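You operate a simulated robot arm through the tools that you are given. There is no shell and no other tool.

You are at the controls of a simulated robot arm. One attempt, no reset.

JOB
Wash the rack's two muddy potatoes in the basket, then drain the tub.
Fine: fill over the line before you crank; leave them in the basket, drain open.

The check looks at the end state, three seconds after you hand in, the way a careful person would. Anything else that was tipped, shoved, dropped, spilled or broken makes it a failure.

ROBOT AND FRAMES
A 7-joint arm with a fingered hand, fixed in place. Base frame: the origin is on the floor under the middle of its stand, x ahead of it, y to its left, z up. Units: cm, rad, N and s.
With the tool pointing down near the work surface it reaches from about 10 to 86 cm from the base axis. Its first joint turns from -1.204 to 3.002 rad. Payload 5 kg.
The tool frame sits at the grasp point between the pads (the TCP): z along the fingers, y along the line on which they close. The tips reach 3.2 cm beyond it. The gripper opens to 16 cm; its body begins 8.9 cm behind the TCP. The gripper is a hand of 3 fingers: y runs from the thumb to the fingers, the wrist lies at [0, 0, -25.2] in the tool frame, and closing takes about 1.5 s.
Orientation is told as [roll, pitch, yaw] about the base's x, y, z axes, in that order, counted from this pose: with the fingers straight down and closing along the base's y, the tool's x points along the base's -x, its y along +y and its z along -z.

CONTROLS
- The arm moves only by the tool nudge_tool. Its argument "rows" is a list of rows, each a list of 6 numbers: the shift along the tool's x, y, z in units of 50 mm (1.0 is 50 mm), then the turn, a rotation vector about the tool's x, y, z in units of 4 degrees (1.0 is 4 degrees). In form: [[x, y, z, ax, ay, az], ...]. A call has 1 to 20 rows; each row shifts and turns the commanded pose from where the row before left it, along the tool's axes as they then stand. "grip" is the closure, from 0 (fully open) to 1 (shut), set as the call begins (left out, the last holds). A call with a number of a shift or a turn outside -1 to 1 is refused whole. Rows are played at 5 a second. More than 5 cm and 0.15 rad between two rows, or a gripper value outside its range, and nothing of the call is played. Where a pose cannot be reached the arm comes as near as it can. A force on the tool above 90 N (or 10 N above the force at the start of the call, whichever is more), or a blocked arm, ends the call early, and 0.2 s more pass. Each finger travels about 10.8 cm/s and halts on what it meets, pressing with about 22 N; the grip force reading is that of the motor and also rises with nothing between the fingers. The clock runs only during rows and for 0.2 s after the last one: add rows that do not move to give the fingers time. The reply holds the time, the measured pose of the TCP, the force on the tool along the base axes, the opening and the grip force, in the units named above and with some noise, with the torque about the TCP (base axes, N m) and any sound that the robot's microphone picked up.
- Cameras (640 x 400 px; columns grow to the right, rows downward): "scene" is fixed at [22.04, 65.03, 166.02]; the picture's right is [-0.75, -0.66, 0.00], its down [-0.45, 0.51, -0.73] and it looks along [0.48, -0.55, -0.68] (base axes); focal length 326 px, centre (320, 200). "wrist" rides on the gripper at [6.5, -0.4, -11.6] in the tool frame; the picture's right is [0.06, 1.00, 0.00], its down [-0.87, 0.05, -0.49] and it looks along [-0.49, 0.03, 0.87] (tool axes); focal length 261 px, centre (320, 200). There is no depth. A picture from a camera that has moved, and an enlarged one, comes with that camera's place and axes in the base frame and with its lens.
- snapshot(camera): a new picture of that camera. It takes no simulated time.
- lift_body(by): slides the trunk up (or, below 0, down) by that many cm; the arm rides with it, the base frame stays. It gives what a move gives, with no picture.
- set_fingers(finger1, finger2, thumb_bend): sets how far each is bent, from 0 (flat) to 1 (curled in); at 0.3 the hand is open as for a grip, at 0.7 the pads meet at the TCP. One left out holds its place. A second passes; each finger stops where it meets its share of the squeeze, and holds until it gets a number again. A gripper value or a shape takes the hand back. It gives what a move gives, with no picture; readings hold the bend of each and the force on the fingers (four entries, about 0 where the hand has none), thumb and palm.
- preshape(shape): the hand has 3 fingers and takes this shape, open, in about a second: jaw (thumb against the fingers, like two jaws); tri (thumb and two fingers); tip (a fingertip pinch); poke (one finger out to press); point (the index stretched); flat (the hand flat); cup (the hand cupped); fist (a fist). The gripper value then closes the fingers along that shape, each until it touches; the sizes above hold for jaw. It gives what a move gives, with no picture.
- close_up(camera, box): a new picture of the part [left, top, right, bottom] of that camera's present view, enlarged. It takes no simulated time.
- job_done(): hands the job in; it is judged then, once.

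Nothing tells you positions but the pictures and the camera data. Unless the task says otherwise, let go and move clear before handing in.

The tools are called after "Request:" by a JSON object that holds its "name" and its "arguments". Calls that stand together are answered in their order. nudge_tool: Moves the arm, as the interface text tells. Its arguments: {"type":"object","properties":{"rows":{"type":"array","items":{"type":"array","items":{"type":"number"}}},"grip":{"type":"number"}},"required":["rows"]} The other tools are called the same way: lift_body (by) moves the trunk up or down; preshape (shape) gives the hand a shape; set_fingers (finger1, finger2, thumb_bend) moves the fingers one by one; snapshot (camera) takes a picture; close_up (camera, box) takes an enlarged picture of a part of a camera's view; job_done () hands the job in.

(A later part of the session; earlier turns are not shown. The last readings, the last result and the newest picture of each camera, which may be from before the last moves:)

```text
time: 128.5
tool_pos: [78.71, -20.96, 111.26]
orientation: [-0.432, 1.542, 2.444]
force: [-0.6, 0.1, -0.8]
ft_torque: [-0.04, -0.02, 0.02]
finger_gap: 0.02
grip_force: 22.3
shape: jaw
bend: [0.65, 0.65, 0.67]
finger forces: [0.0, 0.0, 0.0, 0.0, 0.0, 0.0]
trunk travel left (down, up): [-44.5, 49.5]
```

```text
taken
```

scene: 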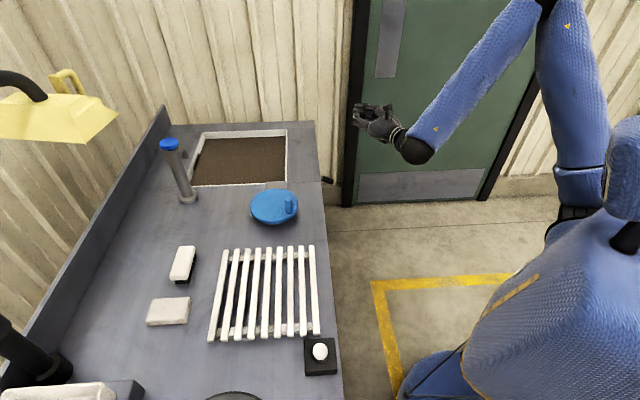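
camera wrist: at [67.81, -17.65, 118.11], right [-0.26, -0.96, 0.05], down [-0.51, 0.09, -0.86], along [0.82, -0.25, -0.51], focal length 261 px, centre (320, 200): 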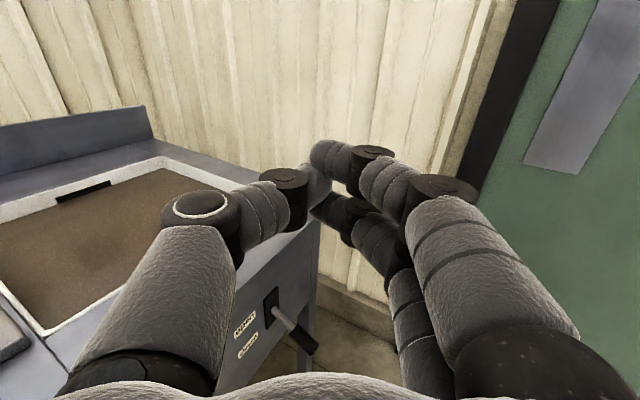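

The hand is horizontal and I can see the lever ahead. I'll lower it to just below the lever's handle height, still well in front.

Request:
{"name": "nudge_tool", "arguments": {"rows": [[-0.667, 0, 0, 0, 0, 0], [-0.667, 0, 0, 0, 0, 0], [-0.667, 0, 0, 0, 0, 0], [0, 0, 0, 0, 0, 0]]}}

Request:
{"name": "lift_body", "arguments": {"by": -26}}

Request:
{"name": "snapshot", "arguments": {"camera": "wrist"}}

Request:
{"name": "snapshot", "arguments": {"camera": "scene"}}

```text
time: 129.5
tool_pos: [82.72, -20.28, 106.1]
orientation: [-0.254, 1.524, 2.632]
force: [-0.5, -0.2, -0.1]
ft_torque: [-0.01, -0.02, -0.02]
finger_gap: 0.0
grip_force: 21.7
shape: jaw
bend: [0.65, 0.65, 0.67]
finger forces: [0.1, 0.0, 0.0, 0.1, 0.0, 0.0]
out of reach, approached as far as the arm can: row 1, 2, 3
trunk travel left (down, up): [-44.5, 49.5]
```

```text
time: 132.2
tool_pos: [82.73, -20.29, 80.1]
orientation: [-0.246, 1.522, 2.639]
force: [0.3, 0.0, -0.4]
ft_torque: [0.02, 0.0, -0.02]
finger_gap: 0.01
grip_force: 22.0
shape: jaw
bend: [0.65, 0.65, 0.67]
finger forces: [0.0, 0.1, 0.0, 0.0, 0.1, 0.0]
trunk travel left (down, up): [-18.5, 75.5]
```

```text
taken
camera wrist: at [71.95, -17.17, 87.17], right [-0.25, -0.97, 0.05], down [-0.53, 0.09, -0.85], along [0.81, -0.24, -0.53], focal length 261 px, centre (320, 200)
```

wrist: 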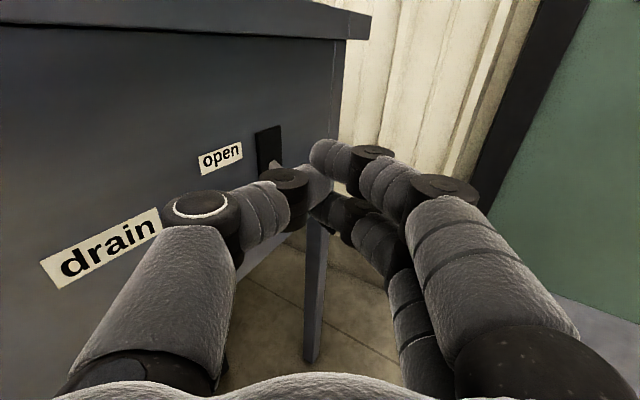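

```text
taken
```

scene: 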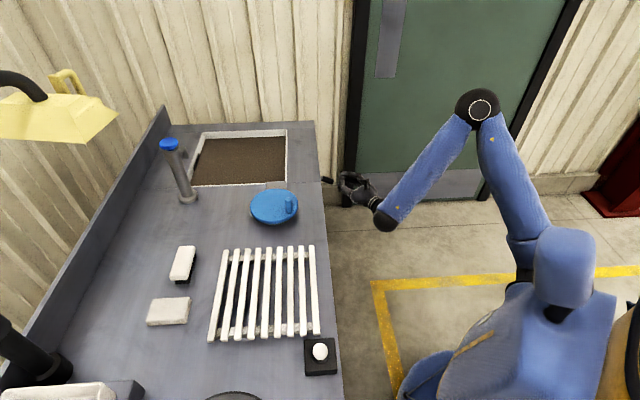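

The wrist hit its bend limit, but the trunk still has 18 cm of travel. I'll lower the rest of the way with it.

Request:
{"name": "lift_body", "arguments": {"by": -10}}

Request:
{"name": "snapshot", "arguments": {"camera": "wrist"}}

Request:
{"name": "close_up", "arguments": {"camera": "scene", "box": [290, 120, 450, 260]}}

```text
time: 133.5
tool_pos: [82.66, -20.41, 70.08]
orientation: [-0.248, 1.522, 2.64]
force: [0.1, 0.3, 0.5]
ft_torque: [0.01, -0.01, 0.04]
finger_gap: 0.0
grip_force: 22.0
shape: jaw
bend: [0.65, 0.65, 0.67]
finger forces: [0.0, 0.0, 0.0, 0.0, 0.0, 0.1]
trunk travel left (down, up): [-8.5, 85.5]
```

```text
taken
camera wrist: at [71.95, -17.17, 77.18], right [-0.25, -0.97, 0.05], down [-0.53, 0.09, -0.85], along [0.81, -0.24, -0.53], focal length 261 px, centre (320, 200)
```

wrist: 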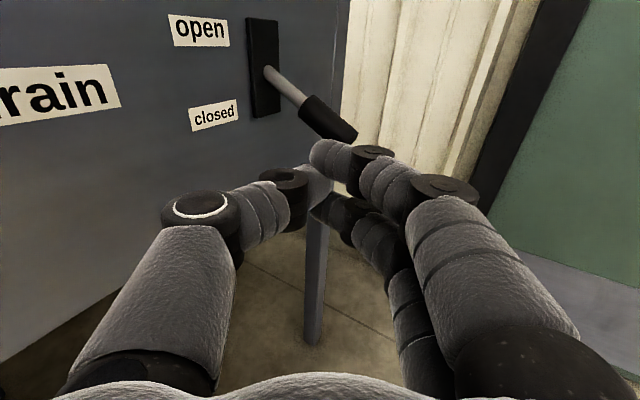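

```text
2.86 times, centred on (370, 190) of scene
camera zoom: at [22.04, 65.03, 166.02], right [-0.75, -0.66, 0.0], down [-0.45, 0.51, -0.73], along [0.48, -0.55, -0.68], focal length 931 px, centre (177, 229)
```

zoom: 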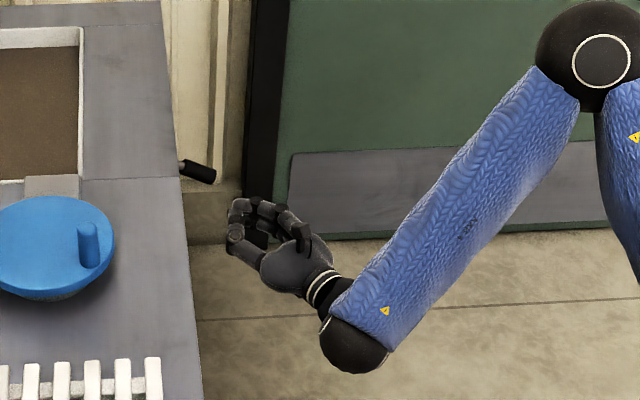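

I see the lever clearly: pivot ≈(101,-20,74), tip ≈(93.7,-25.5,69.5), pointing down at "closed". I'll lower 5 cm and slide the closed fingers forward under the black grip.

Request:
{"name": "lift_body", "arguments": {"by": -5}}

Request:
{"name": "nudge_tool", "arguments": {"rows": [[0, 0, 0.5, 0, 0, 0], [0, 0, 0.5, 0, 0, 0], [0, 0, 0.5, 0, 0, 0], [0, 0, 0, 0, 0, 0]]}}

Request:
{"name": "snapshot", "arguments": {"camera": "wrist"}}

Request:
{"name": "close_up", "arguments": {"camera": "scene", "box": [290, 150, 390, 240]}}

```text
time: 134.4
tool_pos: [82.79, -20.29, 65.01]
orientation: [-0.249, 1.523, 2.638]
force: [1.2, -0.4, -0.7]
ft_torque: [-0.02, 0.02, 0.05]
finger_gap: 0.0
grip_force: 21.6
shape: jaw
bend: [0.65, 0.65, 0.67]
finger forces: [0.1, 0.0, 0.1, 0.0, 0.1, 0.1]
trunk travel left (down, up): [-3.5, 90.5]
```

```text
time: 135.4
tool_pos: [90.09, -22.48, 64.86]
orientation: [-0.248, 1.521, 2.637]
force: [-0.4, -0.5, -0.7]
ft_torque: [0.02, -0.02, 0.0]
finger_gap: 0.01
grip_force: 22.2
shape: jaw
bend: [0.65, 0.65, 0.67]
finger forces: [0.1, 0.1, 0.0, 0.0, 0.1, 0.0]
trunk travel left (down, up): [-3.5, 90.5]
```

```text
taken
camera wrist: at [79.19, -19.16, 71.89], right [-0.25, -0.97, 0.05], down [-0.53, 0.09, -0.85], along [0.81, -0.24, -0.53], focal length 261 px, centre (320, 200)
```

wrist: 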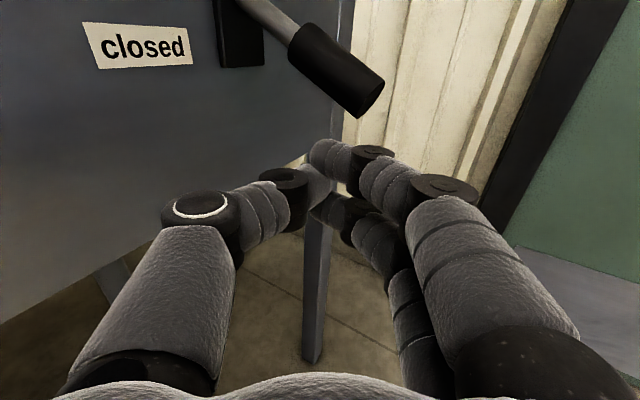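

```text
4.44 times, centred on (340, 195) of scene
camera zoom: at [22.04, 65.03, 166.02], right [-0.75, -0.66, 0.0], down [-0.45, 0.51, -0.73], along [0.48, -0.55, -0.68], focal length 1448 px, centre (231, 222)
```

zoom: 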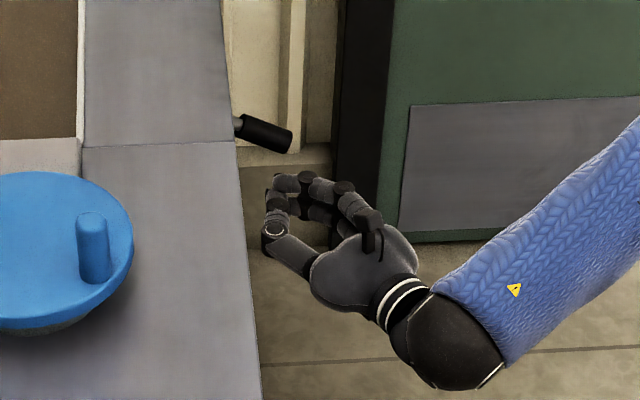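

Request:
{"name": "nudge_tool", "arguments": {"rows": [[0, 0, 0.4, 0, 0, 0], [0, 0, 0.4, 0, 0, 0], [0, 0, 0, 0, 0, 0]]}}

Request:
{"name": "snapshot", "arguments": {"camera": "wrist"}}

Request:
{"name": "close_up", "arguments": {"camera": "scene", "box": [290, 150, 390, 240]}}

```text
time: 136.2
tool_pos: [93.9, -23.29, 64.44]
orientation: [-0.244, 1.523, 2.642]
force: [-0.3, -0.1, -0.3]
ft_torque: [0.01, -0.04, 0.02]
finger_gap: 0.0
grip_force: 22.5
shape: jaw
bend: [0.65, 0.65, 0.67]
finger forces: [0.0, 0.0, 0.0, 0.1, 0.0, 0.0]
trunk travel left (down, up): [-3.5, 90.5]
```

```text
taken
camera wrist: at [83.08, -20.13, 71.53], right [-0.25, -0.97, 0.05], down [-0.53, 0.09, -0.85], along [0.81, -0.24, -0.53], focal length 261 px, centre (320, 200)
```

wrist: 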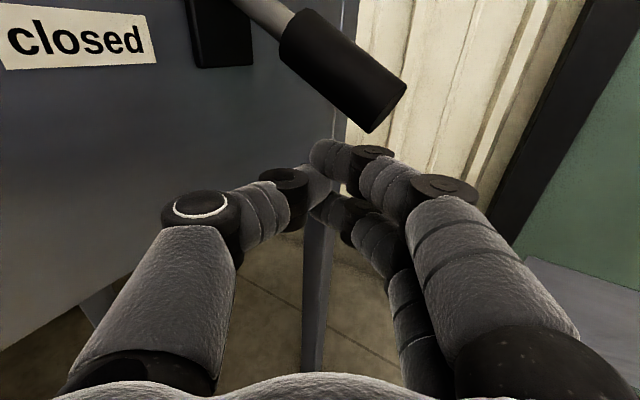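

```text
4.44 times, centred on (340, 195) of scene
camera zoom: at [22.04, 65.03, 166.02], right [-0.75, -0.66, 0.0], down [-0.45, 0.51, -0.73], along [0.48, -0.55, -0.68], focal length 1448 px, centre (231, 222)
```

zoom: 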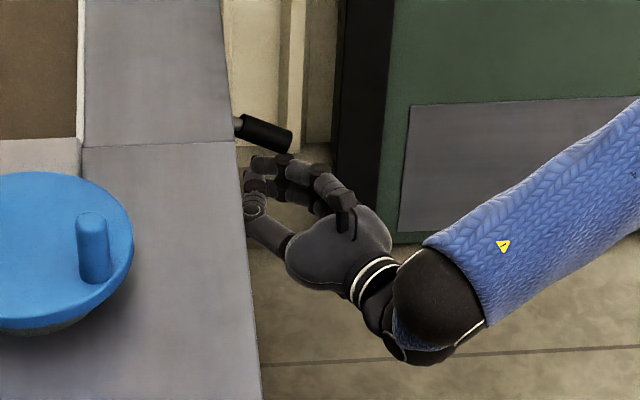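

The fingers are right under the black grip. I'll raise with the trunk to lift the lever.

Request:
{"name": "lift_body", "arguments": {"by": 4}}

Request:
{"name": "snapshot", "arguments": {"camera": "wrist"}}

```text
time: 137.1
tool_pos: [93.83, -23.26, 68.62]
orientation: [-0.249, 1.522, 2.637]
force: [-0.6, 0.1, -1.5]
ft_torque: [-0.01, -0.04, -0.02]
finger_gap: 0.03
grip_force: 21.6
shape: jaw
bend: [0.65, 0.65, 0.67]
finger forces: [1.6, 0.0, 0.1, 0.1, 0.1, 0.0]
trunk travel left (down, up): [-7.5, 86.5]
```

```text
taken
camera wrist: at [83.08, -20.13, 75.55], right [-0.25, -0.97, 0.05], down [-0.53, 0.09, -0.85], along [0.81, -0.24, -0.53], focal length 261 px, centre (320, 200)
```

wrist: 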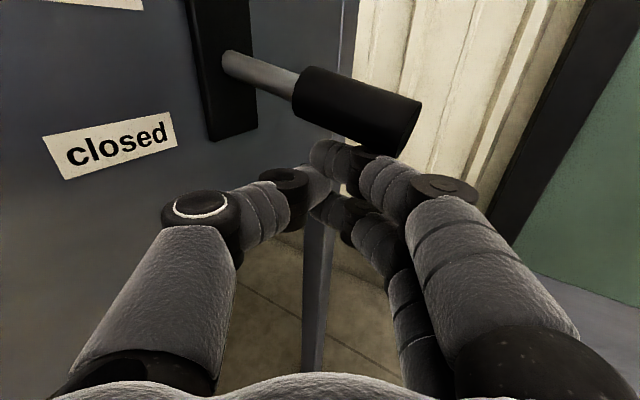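

The lever is rising easily. I'll keep lifting.

Request:
{"name": "lift_body", "arguments": {"by": 5}}

Request:
{"name": "snapshot", "arguments": {"camera": "wrist"}}

Request:
{"name": "close_up", "arguments": {"camera": "scene", "box": [160, 110, 360, 240]}}

```text
time: 138.0
tool_pos: [93.88, -23.35, 73.51]
orientation: [-0.247, 1.522, 2.639]
force: [0.2, -0.3, -0.6]
ft_torque: [0.02, 0.04, 0.01]
finger_gap: 0.0
grip_force: 21.8
shape: jaw
bend: [0.65, 0.65, 0.67]
finger forces: [0.0, 0.0, 0.0, 0.0, 0.1, 0.1]
trunk travel left (down, up): [-12.5, 81.5]
```

```text
taken
camera wrist: at [83.08, -20.14, 80.53], right [-0.25, -0.97, 0.05], down [-0.53, 0.09, -0.85], along [0.81, -0.24, -0.53], focal length 261 px, centre (320, 200)
```

wrist: 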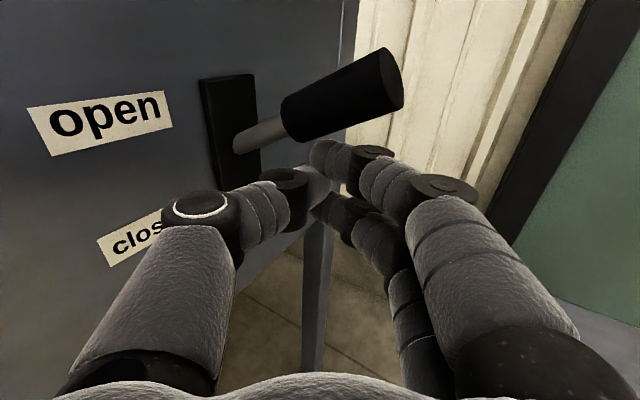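

```text
3.08 times, centred on (260, 175) of scene
camera zoom: at [22.04, 65.03, 166.02], right [-0.75, -0.66, 0.0], down [-0.45, 0.51, -0.73], along [0.48, -0.55, -0.68], focal length 1002 px, centre (505, 277)
```

zoom: 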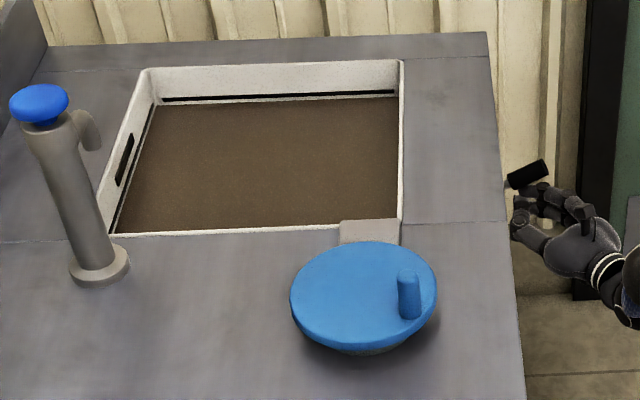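

The lever has snapped up to "open" and the level is falling. I'll back the hand straight out and let it drain.

Request:
{"name": "nudge_tool", "arguments": {"rows": [[-0.08, 0, 0, 0, 0, 0], [0, 0, -0.7, 0, 0, 0], [0, 0, -0.7, 0, 0, 0], [0, 0, -0.7, 0, 0, 0], [0, 0, -0.5, 0, 0, 0], [0, 0, 0, 0, 0, 0], [0, 0, 0, 0, 0, 0], [0, 0, 0, 0, 0, 0], [0, 0, 0, 0, 0, 0], [0, 0, 0, 0, 0, 0]]}}

Request:
{"name": "snapshot", "arguments": {"camera": "wrist"}}

Request:
{"name": "close_up", "arguments": {"camera": "scene", "box": [160, 110, 360, 240]}}

```text
time: 140.2
tool_pos: [81.74, -20.02, 74.3]
orientation: [-0.211, 1.513, 2.677]
force: [-0.1, 0.8, 0.2]
ft_torque: [0.02, -0.02, 0.02]
finger_gap: 0.01
grip_force: 21.7
shape: jaw
bend: [0.65, 0.65, 0.67]
finger forces: [0.0, 0.0, 0.1, 0.0, 0.0, 0.1]
out of reach, approached as far as the arm can: row 5
trunk travel left (down, up): [-12.5, 81.5]
```

```text
taken
camera wrist: at [70.92, -16.99, 81.44], right [-0.25, -0.97, 0.05], down [-0.53, 0.09, -0.84], along [0.81, -0.23, -0.54], focal length 261 px, centre (320, 200)
```

wrist: 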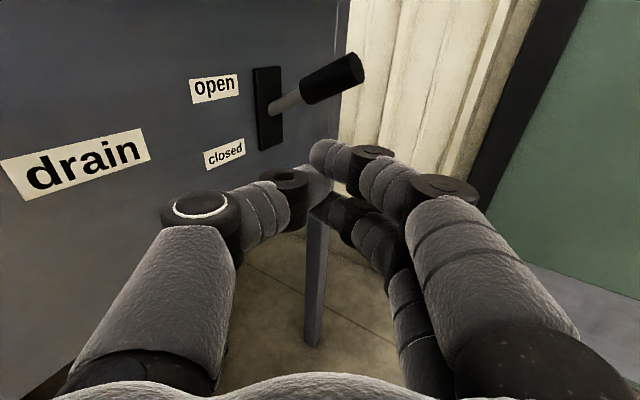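

```text
3.08 times, centred on (260, 175) of scene
camera zoom: at [22.04, 65.03, 166.02], right [-0.75, -0.66, 0.0], down [-0.45, 0.51, -0.73], along [0.48, -0.55, -0.68], focal length 1002 px, centre (505, 277)
```

zoom: 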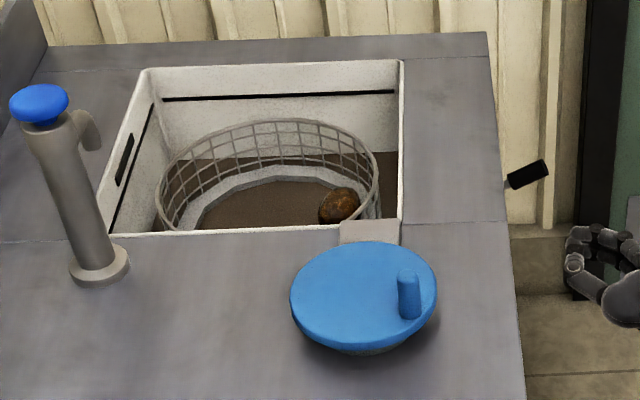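

Request:
{"name": "nudge_tool", "arguments": {"rows": [[0, 0, 0, 0, 0, 0], [0, 0, 0, 0, 0, 0], [0, 0, 0, 0, 0, 0], [0, 0, 0, 0, 0, 0], [0, 0, 0, 0, 0, 0], [0, 0, 0, 0, 0, 0], [0, 0, 0, 0, 0, 0], [0, 0, 0, 0, 0, 0], [0, 0, 0, 0, 0, 0], [0, 0, 0, 0, 0, 0]]}}

Request:
{"name": "close_up", "arguments": {"camera": "scene", "box": [190, 120, 310, 195]}}

```text
time: 142.4
tool_pos: [81.79, -20.22, 74.28]
orientation: [-0.21, 1.512, 2.679]
force: [-0.1, 0.0, 0.2]
ft_torque: [0.0, 0.04, -0.05]
finger_gap: 0.0
grip_force: 22.6
shape: jaw
bend: [0.65, 0.65, 0.67]
finger forces: [0.0, 0.1, 0.1, 0.0, 0.0, 0.1]
trunk travel left (down, up): [-12.5, 81.5]
```

```text
5.33 times, centred on (250, 158) of scene
camera zoom: at [22.04, 65.03, 166.02], right [-0.75, -0.66, 0.0], down [-0.45, 0.51, -0.73], along [0.48, -0.55, -0.68], focal length 1738 px, centre (693, 427)
```

zoom: 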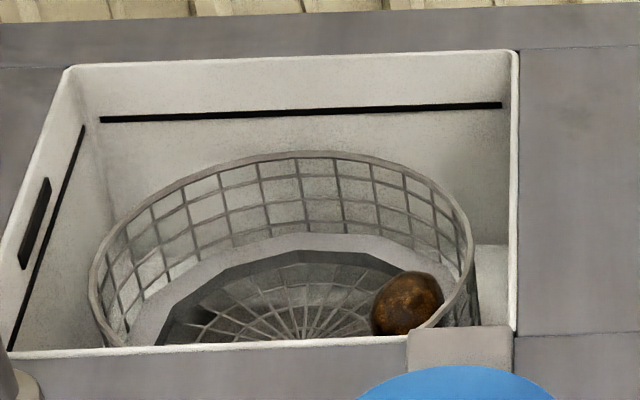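

The tub is empty, but the visible potato still looks dark. I'll raise the arm and look into the basket from above to judge properly.

Request:
{"name": "lift_body", "arguments": {"by": 47}}

Request:
{"name": "nudge_tool", "arguments": {"rows": [[0, 0, 0, 0, -1, 0], [0, 0, 0, 0, -1, 0], [0, 0, 0, 0, -1, 0], [0, 0, 0, 0, -1, 0], [0, 0, 0, 0, -1, 0], [0, 0, 0, 0, -1, 0], [0, 0, 0, 0, -1, 0], [0, 0, 0, 0, -1, 0], [0, 0, 0, 0, -1, 0], [0, 0, 0, 0.739, 0, -0.578], [0, 0, 0, 0.739, 0, -0.578], [0, 0, 0, 0.739, 0, -0.578], [0, 0, 0, 0.739, 0, -0.578], [0, 0, 0, 0, 0, 0]], "grip": 0.5}}

Request:
{"name": "nudge_tool", "arguments": {"rows": [[0, -0.9, 0, 0, 0, 0], [0, -0.9, 0, 0, 0, 0], [0, -0.9, 0, 0, 0, 0], [0, -0.9, 0, 0, 0, 0], [0, -0.9, 0, 0, 0, 0], [0, 0, 0, 0, 0, 0]]}}

Request:
{"name": "snapshot", "arguments": {"camera": "wrist"}}

```text
refused: 47 is not a number from -40 to 40
```

```text
time: 145.4
tool_pos: [81.86, -20.09, 74.23]
orientation: [-0.022, 0.898, 3.13]
force: [-0.7, -0.3, 0.3]
ft_torque: [0.03, -0.03, 0.01]
finger_gap: 8.0
grip_force: 0.1
shape: jaw
bend: [0.72, 0.72, 0.7]
finger forces: [0.0, 0.0, 0.1, 0.0, 0.1, 0.0]
trunk travel left (down, up): [-12.5, 81.5]
```

```text
time: 146.4
tool_pos: [81.29, -4.36, 74.47]
orientation: [0.0, 0.894, 3.14]
force: [-46.3, -53.1, 4.0]
ft_torque: [0.93, -0.49, 2.92]
finger_gap: 5.72
grip_force: 0.1
shape: jaw
bend: [0.72, 0.72, 0.75]
finger forces: [0.0, 0.0, 0.0, 0.1, 70.6, 0.0]
trunk travel left (down, up): [-12.5, 81.5]
stopped in row 4: the force on the tool passed its limit at 122 N (the readings are from after the stop); the commanded pose is now the measured one
```

```text
taken
camera wrist: at [76.41, -3.94, 86.88], right [0.04, -1.0, 0.05], down [-0.93, -0.05, -0.37], along [0.37, -0.03, -0.93], focal length 261 px, centre (320, 200)
```

wrist: 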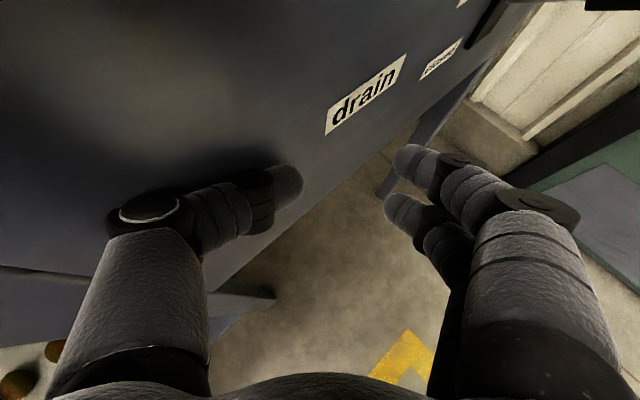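

The trunk move was refused because it exceeded 40 cm, and my follow-up moves pressed the thumb into the cabinet's fixed front panel. I'll back away from it first, and check each step from here on.

Request:
{"name": "nudge_tool", "arguments": {"rows": [[-0.2, 0.35, -0.25, 0, 0, 0], [-0.2, 0.6, -0.25, 0, 0, 0], [-0.1, 0.7, -0.15, 0, 0, 0], [0, 0, 0, 0, 0, 0]]}}

Request:
{"name": "snapshot", "arguments": {"camera": "wrist"}}

Request:
{"name": "snapshot", "arguments": {"camera": "scene"}}

```text
time: 147.4
tool_pos: [77.47, -12.3, 74.35]
orientation: [-0.003, 0.893, 3.137]
force: [1.0, -0.7, 0.0]
ft_torque: [0.03, 0.03, 0.04]
finger_gap: 7.97
grip_force: 0.1
shape: jaw
bend: [0.72, 0.72, 0.7]
finger forces: [0.0, 0.0, 0.0, 0.1, 0.1, 0.0]
trunk travel left (down, up): [-12.5, 81.5]
```

```text
taken
camera wrist: at [72.5, -11.86, 86.68], right [0.04, -1.0, 0.05], down [-0.93, -0.05, -0.37], along [0.37, -0.03, -0.93], focal length 261 px, centre (320, 200)
```

wrist: 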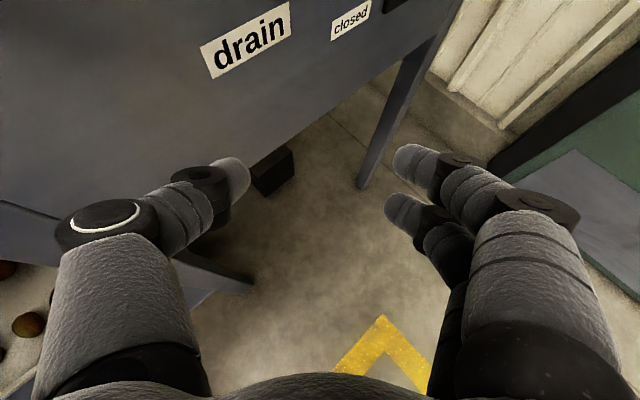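

```text
taken
```

scene: 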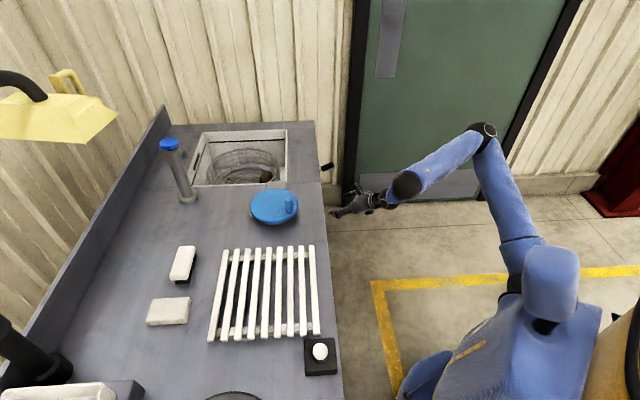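

Clear now, and everything on the counter looks unmoved. I'll raise the trunk in an allowed step.

Request:
{"name": "lift_body", "arguments": {"by": 40}}

```text
time: 151.2
tool_pos: [77.5, -12.2, 114.36]
orientation: [-0.001, 0.894, 3.14]
force: [-0.7, -0.1, -0.5]
ft_torque: [0.0, -0.02, 0.01]
finger_gap: 7.97
grip_force: 0.0
shape: jaw
bend: [0.72, 0.72, 0.7]
finger forces: [0.0, 0.0, 0.0, 0.1, 0.0, 0.0]
trunk travel left (down, up): [-52.5, 41.5]
```

Request:
{"name": "nudge_tool", "arguments": {"rows": [[0.234, -0.835, -0.189, 0, 0, 0], [0.234, -0.835, -0.189, 0, 0, 0], [0.234, -0.835, -0.189, 0, 0, 0], [0.234, -0.835, -0.189, 0, 0, 0], [0, 0, 0, 0, 0, 0]]}}

Request:
{"name": "snapshot", "arguments": {"camera": "wrist"}}

Request:
{"name": "close_up", "arguments": {"camera": "wrist", "box": [220, 60, 420, 200]}}

```text
time: 152.4
tool_pos: [77.4, 4.52, 120.73]
orientation: [-0.003, 0.895, 3.138]
force: [0.3, 1.1, -0.3]
ft_torque: [-0.03, 0.03, 0.03]
finger_gap: 7.99
grip_force: 0.0
shape: jaw
bend: [0.72, 0.72, 0.7]
finger forces: [0.0, 0.1, 0.0, 0.0, 0.1, 0.1]
trunk travel left (down, up): [-52.5, 41.5]
```

```text
taken
camera wrist: at [72.37, 4.88, 132.96], right [0.04, -1.0, 0.05], down [-0.93, -0.05, -0.37], along [0.37, -0.03, -0.93], focal length 261 px, centre (320, 200)
```

wrist: 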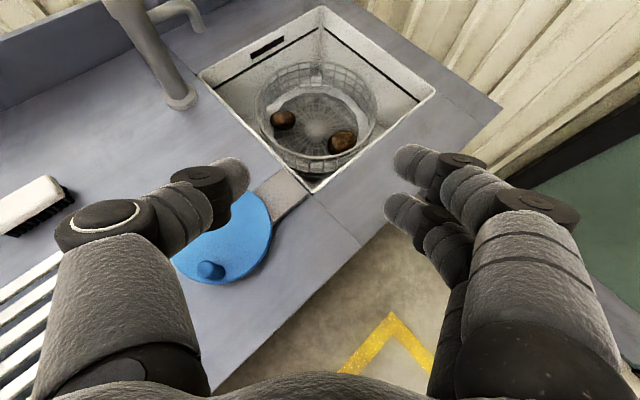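

```text
2.86 times, centred on (320, 130) of wrist
camera zoom: at [72.37, 4.88, 132.96], right [0.04, -1.0, 0.05], down [-0.93, -0.05, -0.37], along [0.37, -0.03, -0.93], focal length 745 px, centre (320, 400)
```

zoom: 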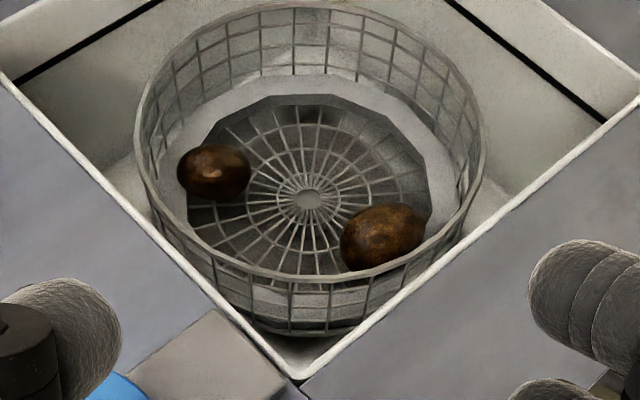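

Seen from above, both potatoes are still brown, so the short cranking wasn't enough. I'll redo it properly: close the drain, refill, then crank several full turns with a better grip. First I'll move above the lever to push it back down to "closed".

Request:
{"name": "nudge_tool", "arguments": {"rows": [[0.27, 0.831, 0.337, 0, 0, 0], [0.27, 0.831, 0.337, 0, 0, 0], [0.27, 0.831, 0.337, 0, 0, 0], [0.27, 0.831, 0.337, 0, 0, 0], [0.27, 0.831, 0.337, 0, 0, 0], [0.27, 0.831, 0.337, 0, 0, 0], [0.27, 0.831, 0.337, 0, 0, 0], [0, 0, 0, 0, 0, 0]], "grip": 1}}

Request:
{"name": "snapshot", "arguments": {"camera": "wrist"}}

```text
time: 154.2
tool_pos: [92.65, -24.39, 120.57]
orientation: [-0.002, 0.895, -3.143]
force: [0.2, 0.7, -0.3]
ft_torque: [-0.01, -0.02, -0.02]
finger_gap: 0.0
grip_force: 22.1
shape: jaw
bend: [0.65, 0.65, 0.67]
finger forces: [0.0, 0.0, 0.0, 0.1, 0.0, 0.0]
trunk travel left (down, up): [-52.5, 41.5]
```

```text
taken
camera wrist: at [87.73, -23.92, 132.93], right [0.04, -1.0, 0.05], down [-0.93, -0.05, -0.37], along [0.37, -0.03, -0.93], focal length 261 px, centre (320, 200)
```

wrist: 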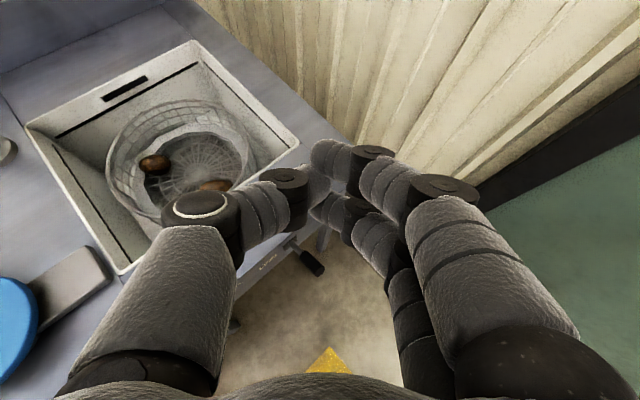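

Request:
{"name": "lift_body", "arguments": {"by": -30}}

Request:
{"name": "snapshot", "arguments": {"camera": "wrist"}}

Request:
{"name": "close_up", "arguments": {"camera": "scene", "box": [290, 110, 410, 220]}}

```text
time: 157.2
tool_pos: [92.81, -24.32, 90.54]
orientation: [-0.001, 0.894, 3.14]
force: [-0.8, -0.8, -0.4]
ft_torque: [0.0, 0.0, 0.0]
finger_gap: 0.0
grip_force: 22.2
shape: jaw
bend: [0.65, 0.65, 0.67]
finger forces: [0.0, 0.0, 0.0, 0.0, 0.0, 0.1]
trunk travel left (down, up): [-22.5, 71.5]
```

```text
taken
camera wrist: at [87.77, -23.97, 102.87], right [0.04, -1.0, 0.05], down [-0.93, -0.05, -0.37], along [0.37, -0.03, -0.93], focal length 261 px, centre (320, 200)
```

wrist: 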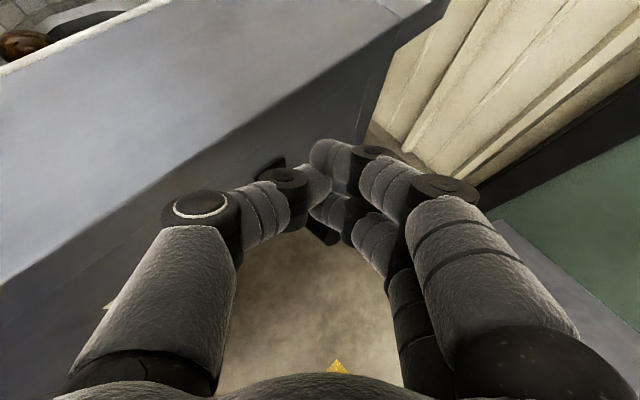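

```text
3.64 times, centred on (350, 165) of scene
camera zoom: at [22.04, 65.03, 166.02], right [-0.75, -0.66, 0.0], down [-0.45, 0.51, -0.73], along [0.48, -0.55, -0.68], focal length 1185 px, centre (211, 327)
```

zoom: 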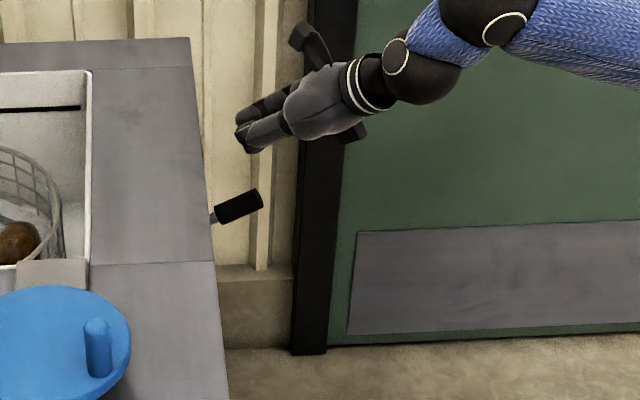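

Request:
{"name": "lift_body", "arguments": {"by": -7}}

Request:
{"name": "close_up", "arguments": {"camera": "scene", "box": [290, 110, 410, 220]}}

Request:
{"name": "snapshot", "arguments": {"camera": "wrist"}}

```text
time: 158.3
tool_pos: [92.73, -24.42, 83.49]
orientation: [-0.001, 0.894, 3.14]
force: [0.1, -0.3, 0.4]
ft_torque: [-0.02, 0.0, 0.0]
finger_gap: 0.03
grip_force: 21.8
shape: jaw
bend: [0.65, 0.65, 0.67]
finger forces: [0.0, 0.0, 0.0, 0.0, 0.0, 0.1]
trunk travel left (down, up): [-15.5, 78.5]
```

```text
3.64 times, centred on (350, 165) of scene
camera zoom: at [22.04, 65.03, 166.02], right [-0.75, -0.66, 0.0], down [-0.45, 0.51, -0.73], along [0.48, -0.55, -0.68], focal length 1185 px, centre (211, 327)
```

zoom: 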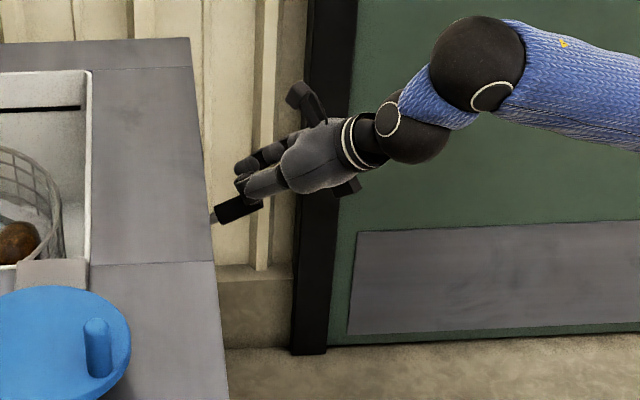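

```text
taken
camera wrist: at [87.76, -23.96, 95.89], right [0.04, -1.0, 0.05], down [-0.93, -0.05, -0.37], along [0.37, -0.03, -0.93], focal length 261 px, centre (320, 200)
```

wrist: 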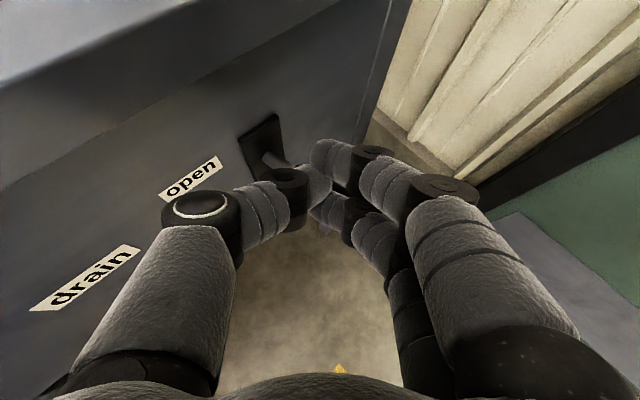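

Request:
{"name": "lift_body", "arguments": {"by": -5}}

Request:
{"name": "snapshot", "arguments": {"camera": "wrist"}}

Request:
{"name": "close_up", "arguments": {"camera": "scene", "box": [290, 110, 410, 220]}}

```text
time: 159.2
tool_pos: [92.71, -24.46, 78.47]
orientation: [0.0, 0.895, 3.14]
force: [0.6, -0.1, 0.5]
ft_torque: [-0.03, 0.0, 0.03]
finger_gap: 0.01
grip_force: 21.8
shape: jaw
bend: [0.65, 0.65, 0.67]
finger forces: [0.0, 0.0, 0.0, 0.0, 0.1, 0.0]
trunk travel left (down, up): [-10.5, 83.5]
```

```text
taken
camera wrist: at [87.76, -23.99, 90.88], right [0.04, -1.0, 0.05], down [-0.93, -0.05, -0.37], along [0.37, -0.03, -0.93], focal length 261 px, centre (320, 200)
```

wrist: 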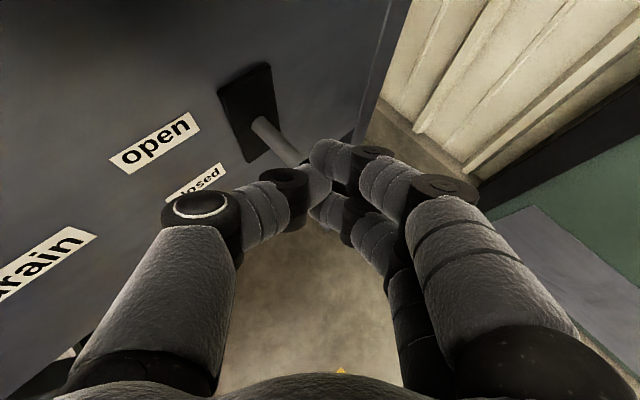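

```text
3.64 times, centred on (350, 165) of scene
camera zoom: at [22.04, 65.03, 166.02], right [-0.75, -0.66, 0.0], down [-0.45, 0.51, -0.73], along [0.48, -0.55, -0.68], focal length 1185 px, centre (211, 327)
```

zoom: 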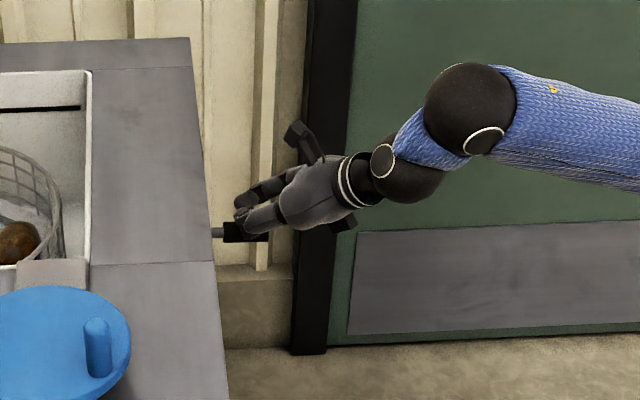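

Request:
{"name": "lift_body", "arguments": {"by": -5}}

Request:
{"name": "snapshot", "arguments": {"camera": "wrist"}}

Request:
{"name": "close_up", "arguments": {"camera": "scene", "box": [290, 110, 410, 220]}}

```text
time: 160.1
tool_pos: [92.6, -24.3, 73.55]
orientation: [-0.004, 0.895, 3.14]
force: [-4.5, 0.7, 2.8]
ft_torque: [0.03, 0.07, 0.01]
finger_gap: 0.0
grip_force: 22.2
shape: jaw
bend: [0.65, 0.66, 0.67]
finger forces: [0.0, 0.0, 0.1, 0.1, 0.0, 0.1]
trunk travel left (down, up): [-5.5, 88.5]
```

```text
taken
camera wrist: at [87.72, -23.93, 85.93], right [0.04, -1.0, 0.05], down [-0.93, -0.05, -0.37], along [0.37, -0.03, -0.93], focal length 261 px, centre (320, 200)
```

wrist: 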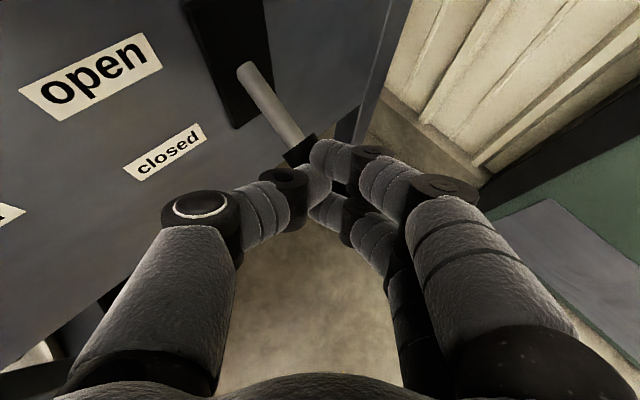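

```text
3.64 times, centred on (350, 165) of scene
camera zoom: at [22.04, 65.03, 166.02], right [-0.75, -0.66, 0.0], down [-0.45, 0.51, -0.73], along [0.48, -0.55, -0.68], focal length 1185 px, centre (211, 327)
```

zoom: 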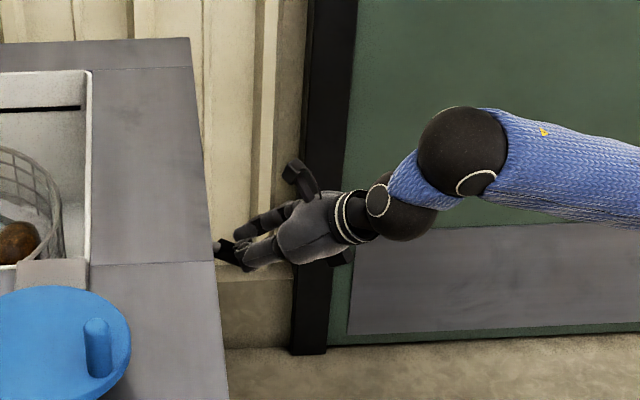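

Request:
{"name": "lift_body", "arguments": {"by": -1.5}}

Request:
{"name": "lift_body", "arguments": {"by": 14}}

Request:
{"name": "snapshot", "arguments": {"camera": "wrist"}}

Request:
{"name": "close_up", "arguments": {"camera": "scene", "box": [290, 110, 410, 220]}}

```text
time: 160.7
tool_pos: [92.32, -24.21, 72.88]
orientation: [-0.004, 0.903, -3.142]
force: [-30.1, 11.5, 40.1]
ft_torque: [0.4, -0.71, 0.55]
finger_gap: 0.0
grip_force: 21.5
shape: jaw
bend: [0.67, 0.67, 0.69]
finger forces: [20.7, 0.1, 0.0, 0.0, 58.8, 0.1]
trunk travel left (down, up): [-4.0, 90.0]
```

```text
time: 162.4
tool_pos: [92.82, -24.37, 85.87]
orientation: [-0.003, 0.893, 3.14]
force: [-0.3, 0.5, -1.0]
ft_torque: [-0.03, -0.01, -0.02]
finger_gap: 0.01
grip_force: 22.4
shape: jaw
bend: [0.66, 0.66, 0.68]
finger forces: [0.0, 0.0, 0.1, 0.1, 0.0, 0.0]
trunk travel left (down, up): [-18.0, 76.0]
```

```text
taken
camera wrist: at [87.78, -23.98, 98.32], right [0.04, -1.0, 0.05], down [-0.93, -0.05, -0.37], along [0.37, -0.03, -0.93], focal length 261 px, centre (320, 200)
```

wrist: 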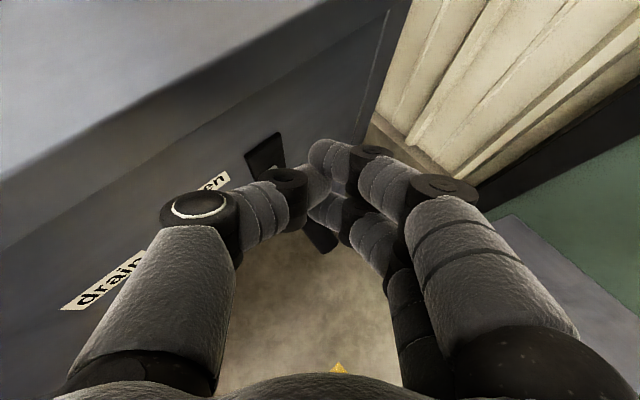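

```text
3.64 times, centred on (350, 165) of scene
camera zoom: at [22.04, 65.03, 166.02], right [-0.75, -0.66, 0.0], down [-0.45, 0.51, -0.73], along [0.48, -0.55, -0.68], focal length 1185 px, centre (211, 327)
```

zoom: 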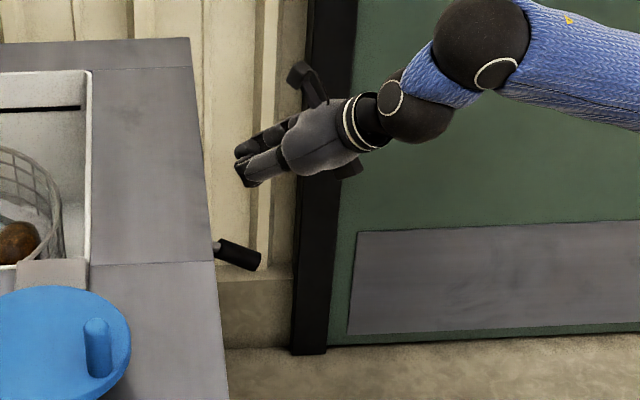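

The lever is back down at "closed". I'll raise, then return to the tap.

Request:
{"name": "lift_body", "arguments": {"by": 37}}

```text
time: 166.0
tool_pos: [92.76, -24.34, 122.96]
orientation: [-0.005, 0.893, 3.14]
force: [-0.3, 0.3, -0.4]
ft_torque: [0.02, -0.04, -0.02]
finger_gap: 0.02
grip_force: 21.7
shape: jaw
bend: [0.66, 0.66, 0.68]
finger forces: [0.0, 0.0, 0.1, 0.1, 0.0, 0.0]
trunk travel left (down, up): [-55.0, 39.0]
```

Request:
{"name": "nudge_tool", "arguments": {"rows": [[0.163, -0.878, 0.203, 0, 0, 0], [0.163, -0.878, 0.203, 0, 0, 0], [0.163, -0.878, 0.203, 0, 0, 0], [0.163, -0.878, 0.203, 0, 0, 0], [0.163, -0.878, 0.203, 0, 0, 0], [0.163, -0.878, 0.203, 0, 0, 0], [0.163, -0.878, 0.203, 0, 0, 0], [0.163, -0.878, 0.203, 0, 0, 0], [0.163, -0.878, 0.203, 0, 0, 0], [0.163, -0.878, 0.203, 0, 0, 0], [0.163, -0.878, 0.203, 0, 0, 0], [0.163, -0.878, 0.203, 0, 0, 0], [0.163, -0.878, 0.203, 0, 0, 0], [0, 0, 0, 0, 0, 0]]}}

Request:
{"name": "snapshot", "arguments": {"camera": "wrist"}}

Request:
{"name": "snapshot", "arguments": {"camera": "scene"}}

```text
time: 169.0
tool_pos: [109.41, 32.52, 123.39]
orientation: [-0.003, 0.898, 3.139]
force: [-1.2, -0.4, 0.2]
ft_torque: [0.0, 0.01, 0.02]
finger_gap: 0.0
grip_force: 21.8
shape: jaw
bend: [0.66, 0.66, 0.68]
finger forces: [0.0, 0.0, 0.1, 0.1, 0.0, 0.0]
trunk travel left (down, up): [-55.0, 39.0]
```

```text
taken
camera wrist: at [104.45, 32.92, 135.69], right [0.04, -1.0, 0.05], down [-0.93, -0.05, -0.37], along [0.37, -0.03, -0.93], focal length 261 px, centre (320, 200)
```

wrist: 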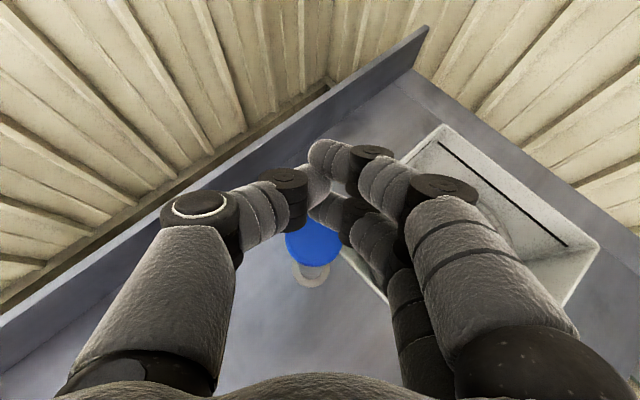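

```text
taken
```

scene: 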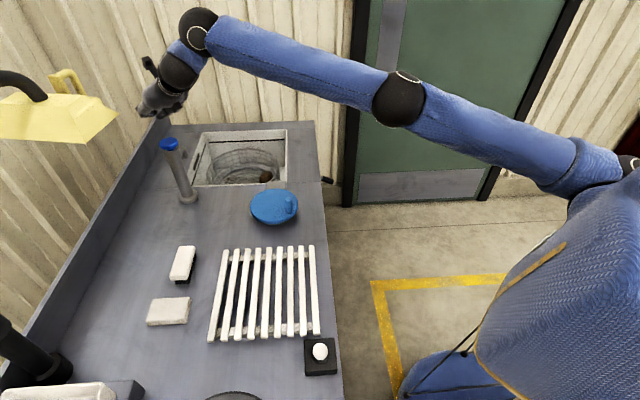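

Request:
{"name": "nudge_tool", "arguments": {"rows": [[-0.28, 0, 0.245, 0, 0, 0], [-0.28, 0, 0.245, 0, 0, 0], [-0.28, 0, 0.245, 0, 0, 0], [-0.28, 0, 0.245, 0, 0, 0], [0, 0, 0, 0, 0, 0], [0, 0, 0, 0, 0, 0], [0, 0, 0, 0, 0, 0]]}}

Request:
{"name": "close_up", "arguments": {"camera": "scene", "box": [140, 110, 300, 210]}}

```text
time: 170.6
tool_pos: [110.05, 32.72, 115.73]
orientation: [-0.004, 0.896, 3.138]
force: [-0.5, -0.2, 5.7]
ft_torque: [-0.02, -0.07, 0.0]
finger_gap: 0.03
grip_force: 22.0
shape: jaw
bend: [0.66, 0.66, 0.68]
finger forces: [0.1, 0.1, 0.0, 0.0, 0.0, 0.0]
trunk travel left (down, up): [-55.0, 39.0]
heard: click
```

```text
4.00 times, centred on (220, 160) of scene
camera zoom: at [22.04, 65.03, 166.02], right [-0.75, -0.66, 0.0], down [-0.45, 0.51, -0.73], along [0.48, -0.55, -0.68], focal length 1303 px, centre (720, 360)
```

zoom: 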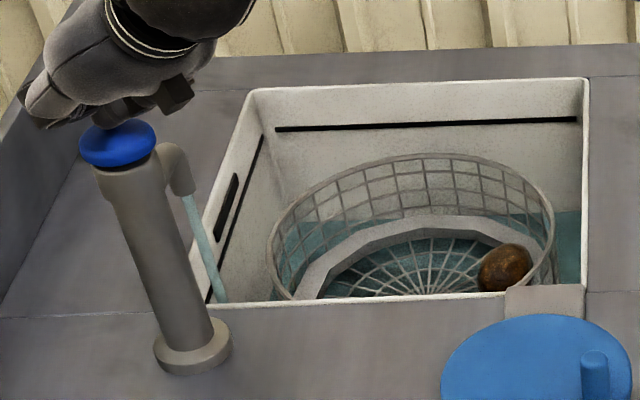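

Request:
{"name": "nudge_tool", "arguments": {"rows": [[0, 0, 0, 0, 0, 0], [0, 0, 0, 0, 0, 0], [0, 0, 0, 0, 0, 0], [0, 0, 0, 0, 0, 0], [0, 0, 0, 0, 0, 0], [0, 0, 0, 0, 0, 0], [0, 0, 0, 0, 0, 0], [0, 0, 0, 0, 0, 0], [0, 0, 0, 0, 0, 0], [0, 0, 0, 0, 0, 0], [0, 0, 0, 0, 0, 0], [0, 0, 0, 0, 0, 0], [0, 0, 0, 0, 0, 0], [0, 0, 0, 0, 0, 0], [0, 0, 0, 0, 0, 0], [0, 0, 0, 0, 0, 0], [0, 0, 0, 0, 0, 0], [0, 0, 0, 0, 0, 0]]}}

Request:
{"name": "close_up", "arguments": {"camera": "scene", "box": [140, 110, 300, 210]}}

```text
time: 174.4
tool_pos: [110.17, 32.71, 115.74]
orientation: [-0.001, 0.896, 3.139]
force: [-0.1, -1.0, 6.7]
ft_torque: [-0.04, -0.05, 0.01]
finger_gap: 0.0
grip_force: 21.8
shape: jaw
bend: [0.66, 0.66, 0.68]
finger forces: [0.0, 0.0, 0.0, 0.0, 0.1, 0.1]
trunk travel left (down, up): [-55.0, 39.0]
```

```text
4.00 times, centred on (220, 160) of scene
camera zoom: at [22.04, 65.03, 166.02], right [-0.75, -0.66, 0.0], down [-0.45, 0.51, -0.73], along [0.48, -0.55, -0.68], focal length 1303 px, centre (720, 360)
```

zoom: 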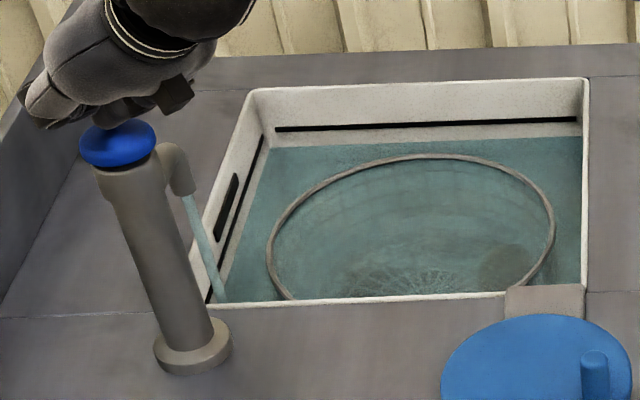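

Request:
{"name": "nudge_tool", "arguments": {"rows": [[0, 0, 0, 0, 0, 0], [0, 0, 0, 0, 0, 0], [0, 0, 0, 0, 0, 0], [0, 0, 0, 0, 0, 0], [0, 0, 0, 0, 0, 0], [0, 0, 0, 0, 0, 0], [0, 0, 0, 0, 0, 0], [0.316, 0, -0.246, 0, 0, 0], [0.316, 0, -0.246, 0, 0, 0], [0.316, 0, -0.246, 0, 0, 0]]}}

Request:
{"name": "close_up", "arguments": {"camera": "scene", "box": [140, 110, 300, 210]}}

```text
time: 176.6
tool_pos: [110.2, 32.45, 121.66]
orientation: [-0.005, 0.895, 3.138]
force: [0.0, -0.6, 0.5]
ft_torque: [0.02, 0.01, 0.0]
finger_gap: 0.0
grip_force: 21.9
shape: jaw
bend: [0.66, 0.66, 0.68]
finger forces: [0.0, 0.1, 0.0, 0.0, 0.1, 0.0]
trunk travel left (down, up): [-55.0, 39.0]
```

```text
4.00 times, centred on (220, 160) of scene
camera zoom: at [22.04, 65.03, 166.02], right [-0.75, -0.66, 0.0], down [-0.45, 0.51, -0.73], along [0.48, -0.55, -0.68], focal length 1303 px, centre (720, 360)
```

zoom: 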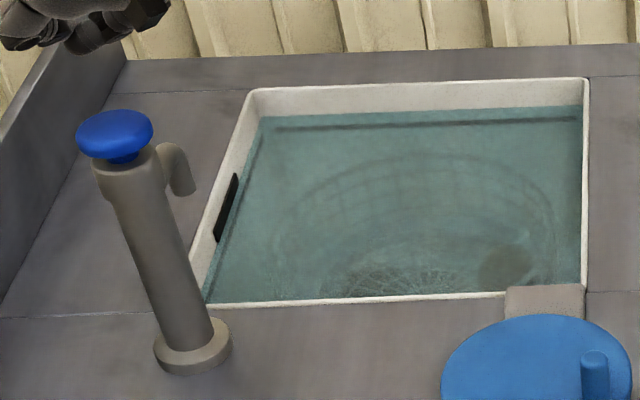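

Filled over the line again, and the tap is off. Back to the crank, with the hand nearly upright this time so the fingers can go deeper on the peg.

Request:
{"name": "nudge_tool", "arguments": {"rows": [[-0.43, 0.4, -0.688, 0, 0, 0], [-0.43, 0.4, -0.688, 0, 0, 0], [-0.43, 0.4, -0.688, 0, 0, 0], [-0.43, 0.4, -0.688, 0, 0, 0], [-0.43, 0.4, -0.688, 0, 0, 0], [-0.43, 0.4, -0.688, 0, 0, 0], [-0.43, 0.4, -0.688, 0, 0, 0], [0, 0, 0, 0, 0, 0]]}}

Request:
{"name": "nudge_tool", "arguments": {"rows": [[0, 0, 0, 0, -1, 0], [0, 0, 0, 0, -1, 0], [0, 0, 0, 0, -1, 0], [0, 0, 0, 0, -1, 0], [0, 0, 0, 0, -1, 0], [0, 0, 0, 0, -1, 0], [0, 0, 0, 0, -1, 0], [0, 0, 0, 0, -1, 0], [0, 0, 0, 0, -1, 0], [0, 0, 0, 0, -1, 0], [0, 0, 0, 0, -1, 0], [0, 0, 0, 0, -0.3, 0], [0, 0, 0, 0, 0, 0]], "grip": 0.5}}

Request:
{"name": "snapshot", "arguments": {"camera": "wrist"}}

Request:
{"name": "close_up", "arguments": {"camera": "wrist", "box": [230, 20, 430, 170]}}

```text
time: 178.4
tool_pos: [82.24, 18.68, 124.99]
orientation: [-0.001, 0.892, 3.14]
force: [0.1, 0.1, -0.1]
ft_torque: [-0.03, 0.0, 0.02]
finger_gap: 0.02
grip_force: 22.2
shape: jaw
bend: [0.66, 0.66, 0.68]
finger forces: [0.0, 0.0, 0.0, 0.0, 0.1, 0.0]
trunk travel left (down, up): [-55.0, 39.0]
```

```text
time: 181.2
tool_pos: [82.08, 18.69, 124.94]
orientation: [-0.001, 0.104, -3.141]
force: [0.5, -0.7, 0.1]
ft_torque: [-0.03, -0.01, 0.0]
finger_gap: 7.98
grip_force: 0.0
shape: jaw
bend: [0.72, 0.72, 0.7]
finger forces: [0.1, 0.0, 0.0, 0.1, 0.1, 0.0]
trunk travel left (down, up): [-55.0, 39.0]
```

```text
taken
camera wrist: at [87.19, 19.09, 137.2], right [0.06, -1.0, 0.01], down [-0.92, -0.06, 0.4], along [-0.4, -0.03, -0.92], focal length 261 px, centre (320, 200)
```

wrist: 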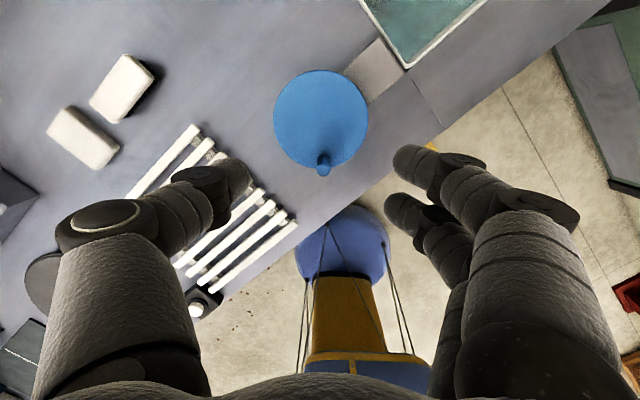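

```text
2.67 times, centred on (330, 95) of wrist
camera zoom: at [87.19, 19.09, 137.2], right [0.06, -1.0, 0.01], down [-0.92, -0.06, 0.4], along [-0.4, -0.03, -0.92], focal length 695 px, centre (293, 480)
```

zoom: 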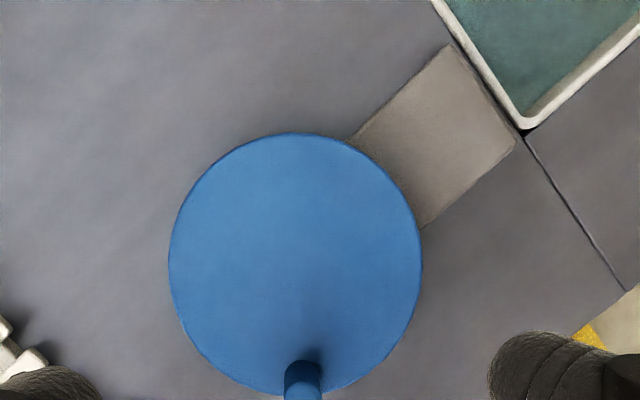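

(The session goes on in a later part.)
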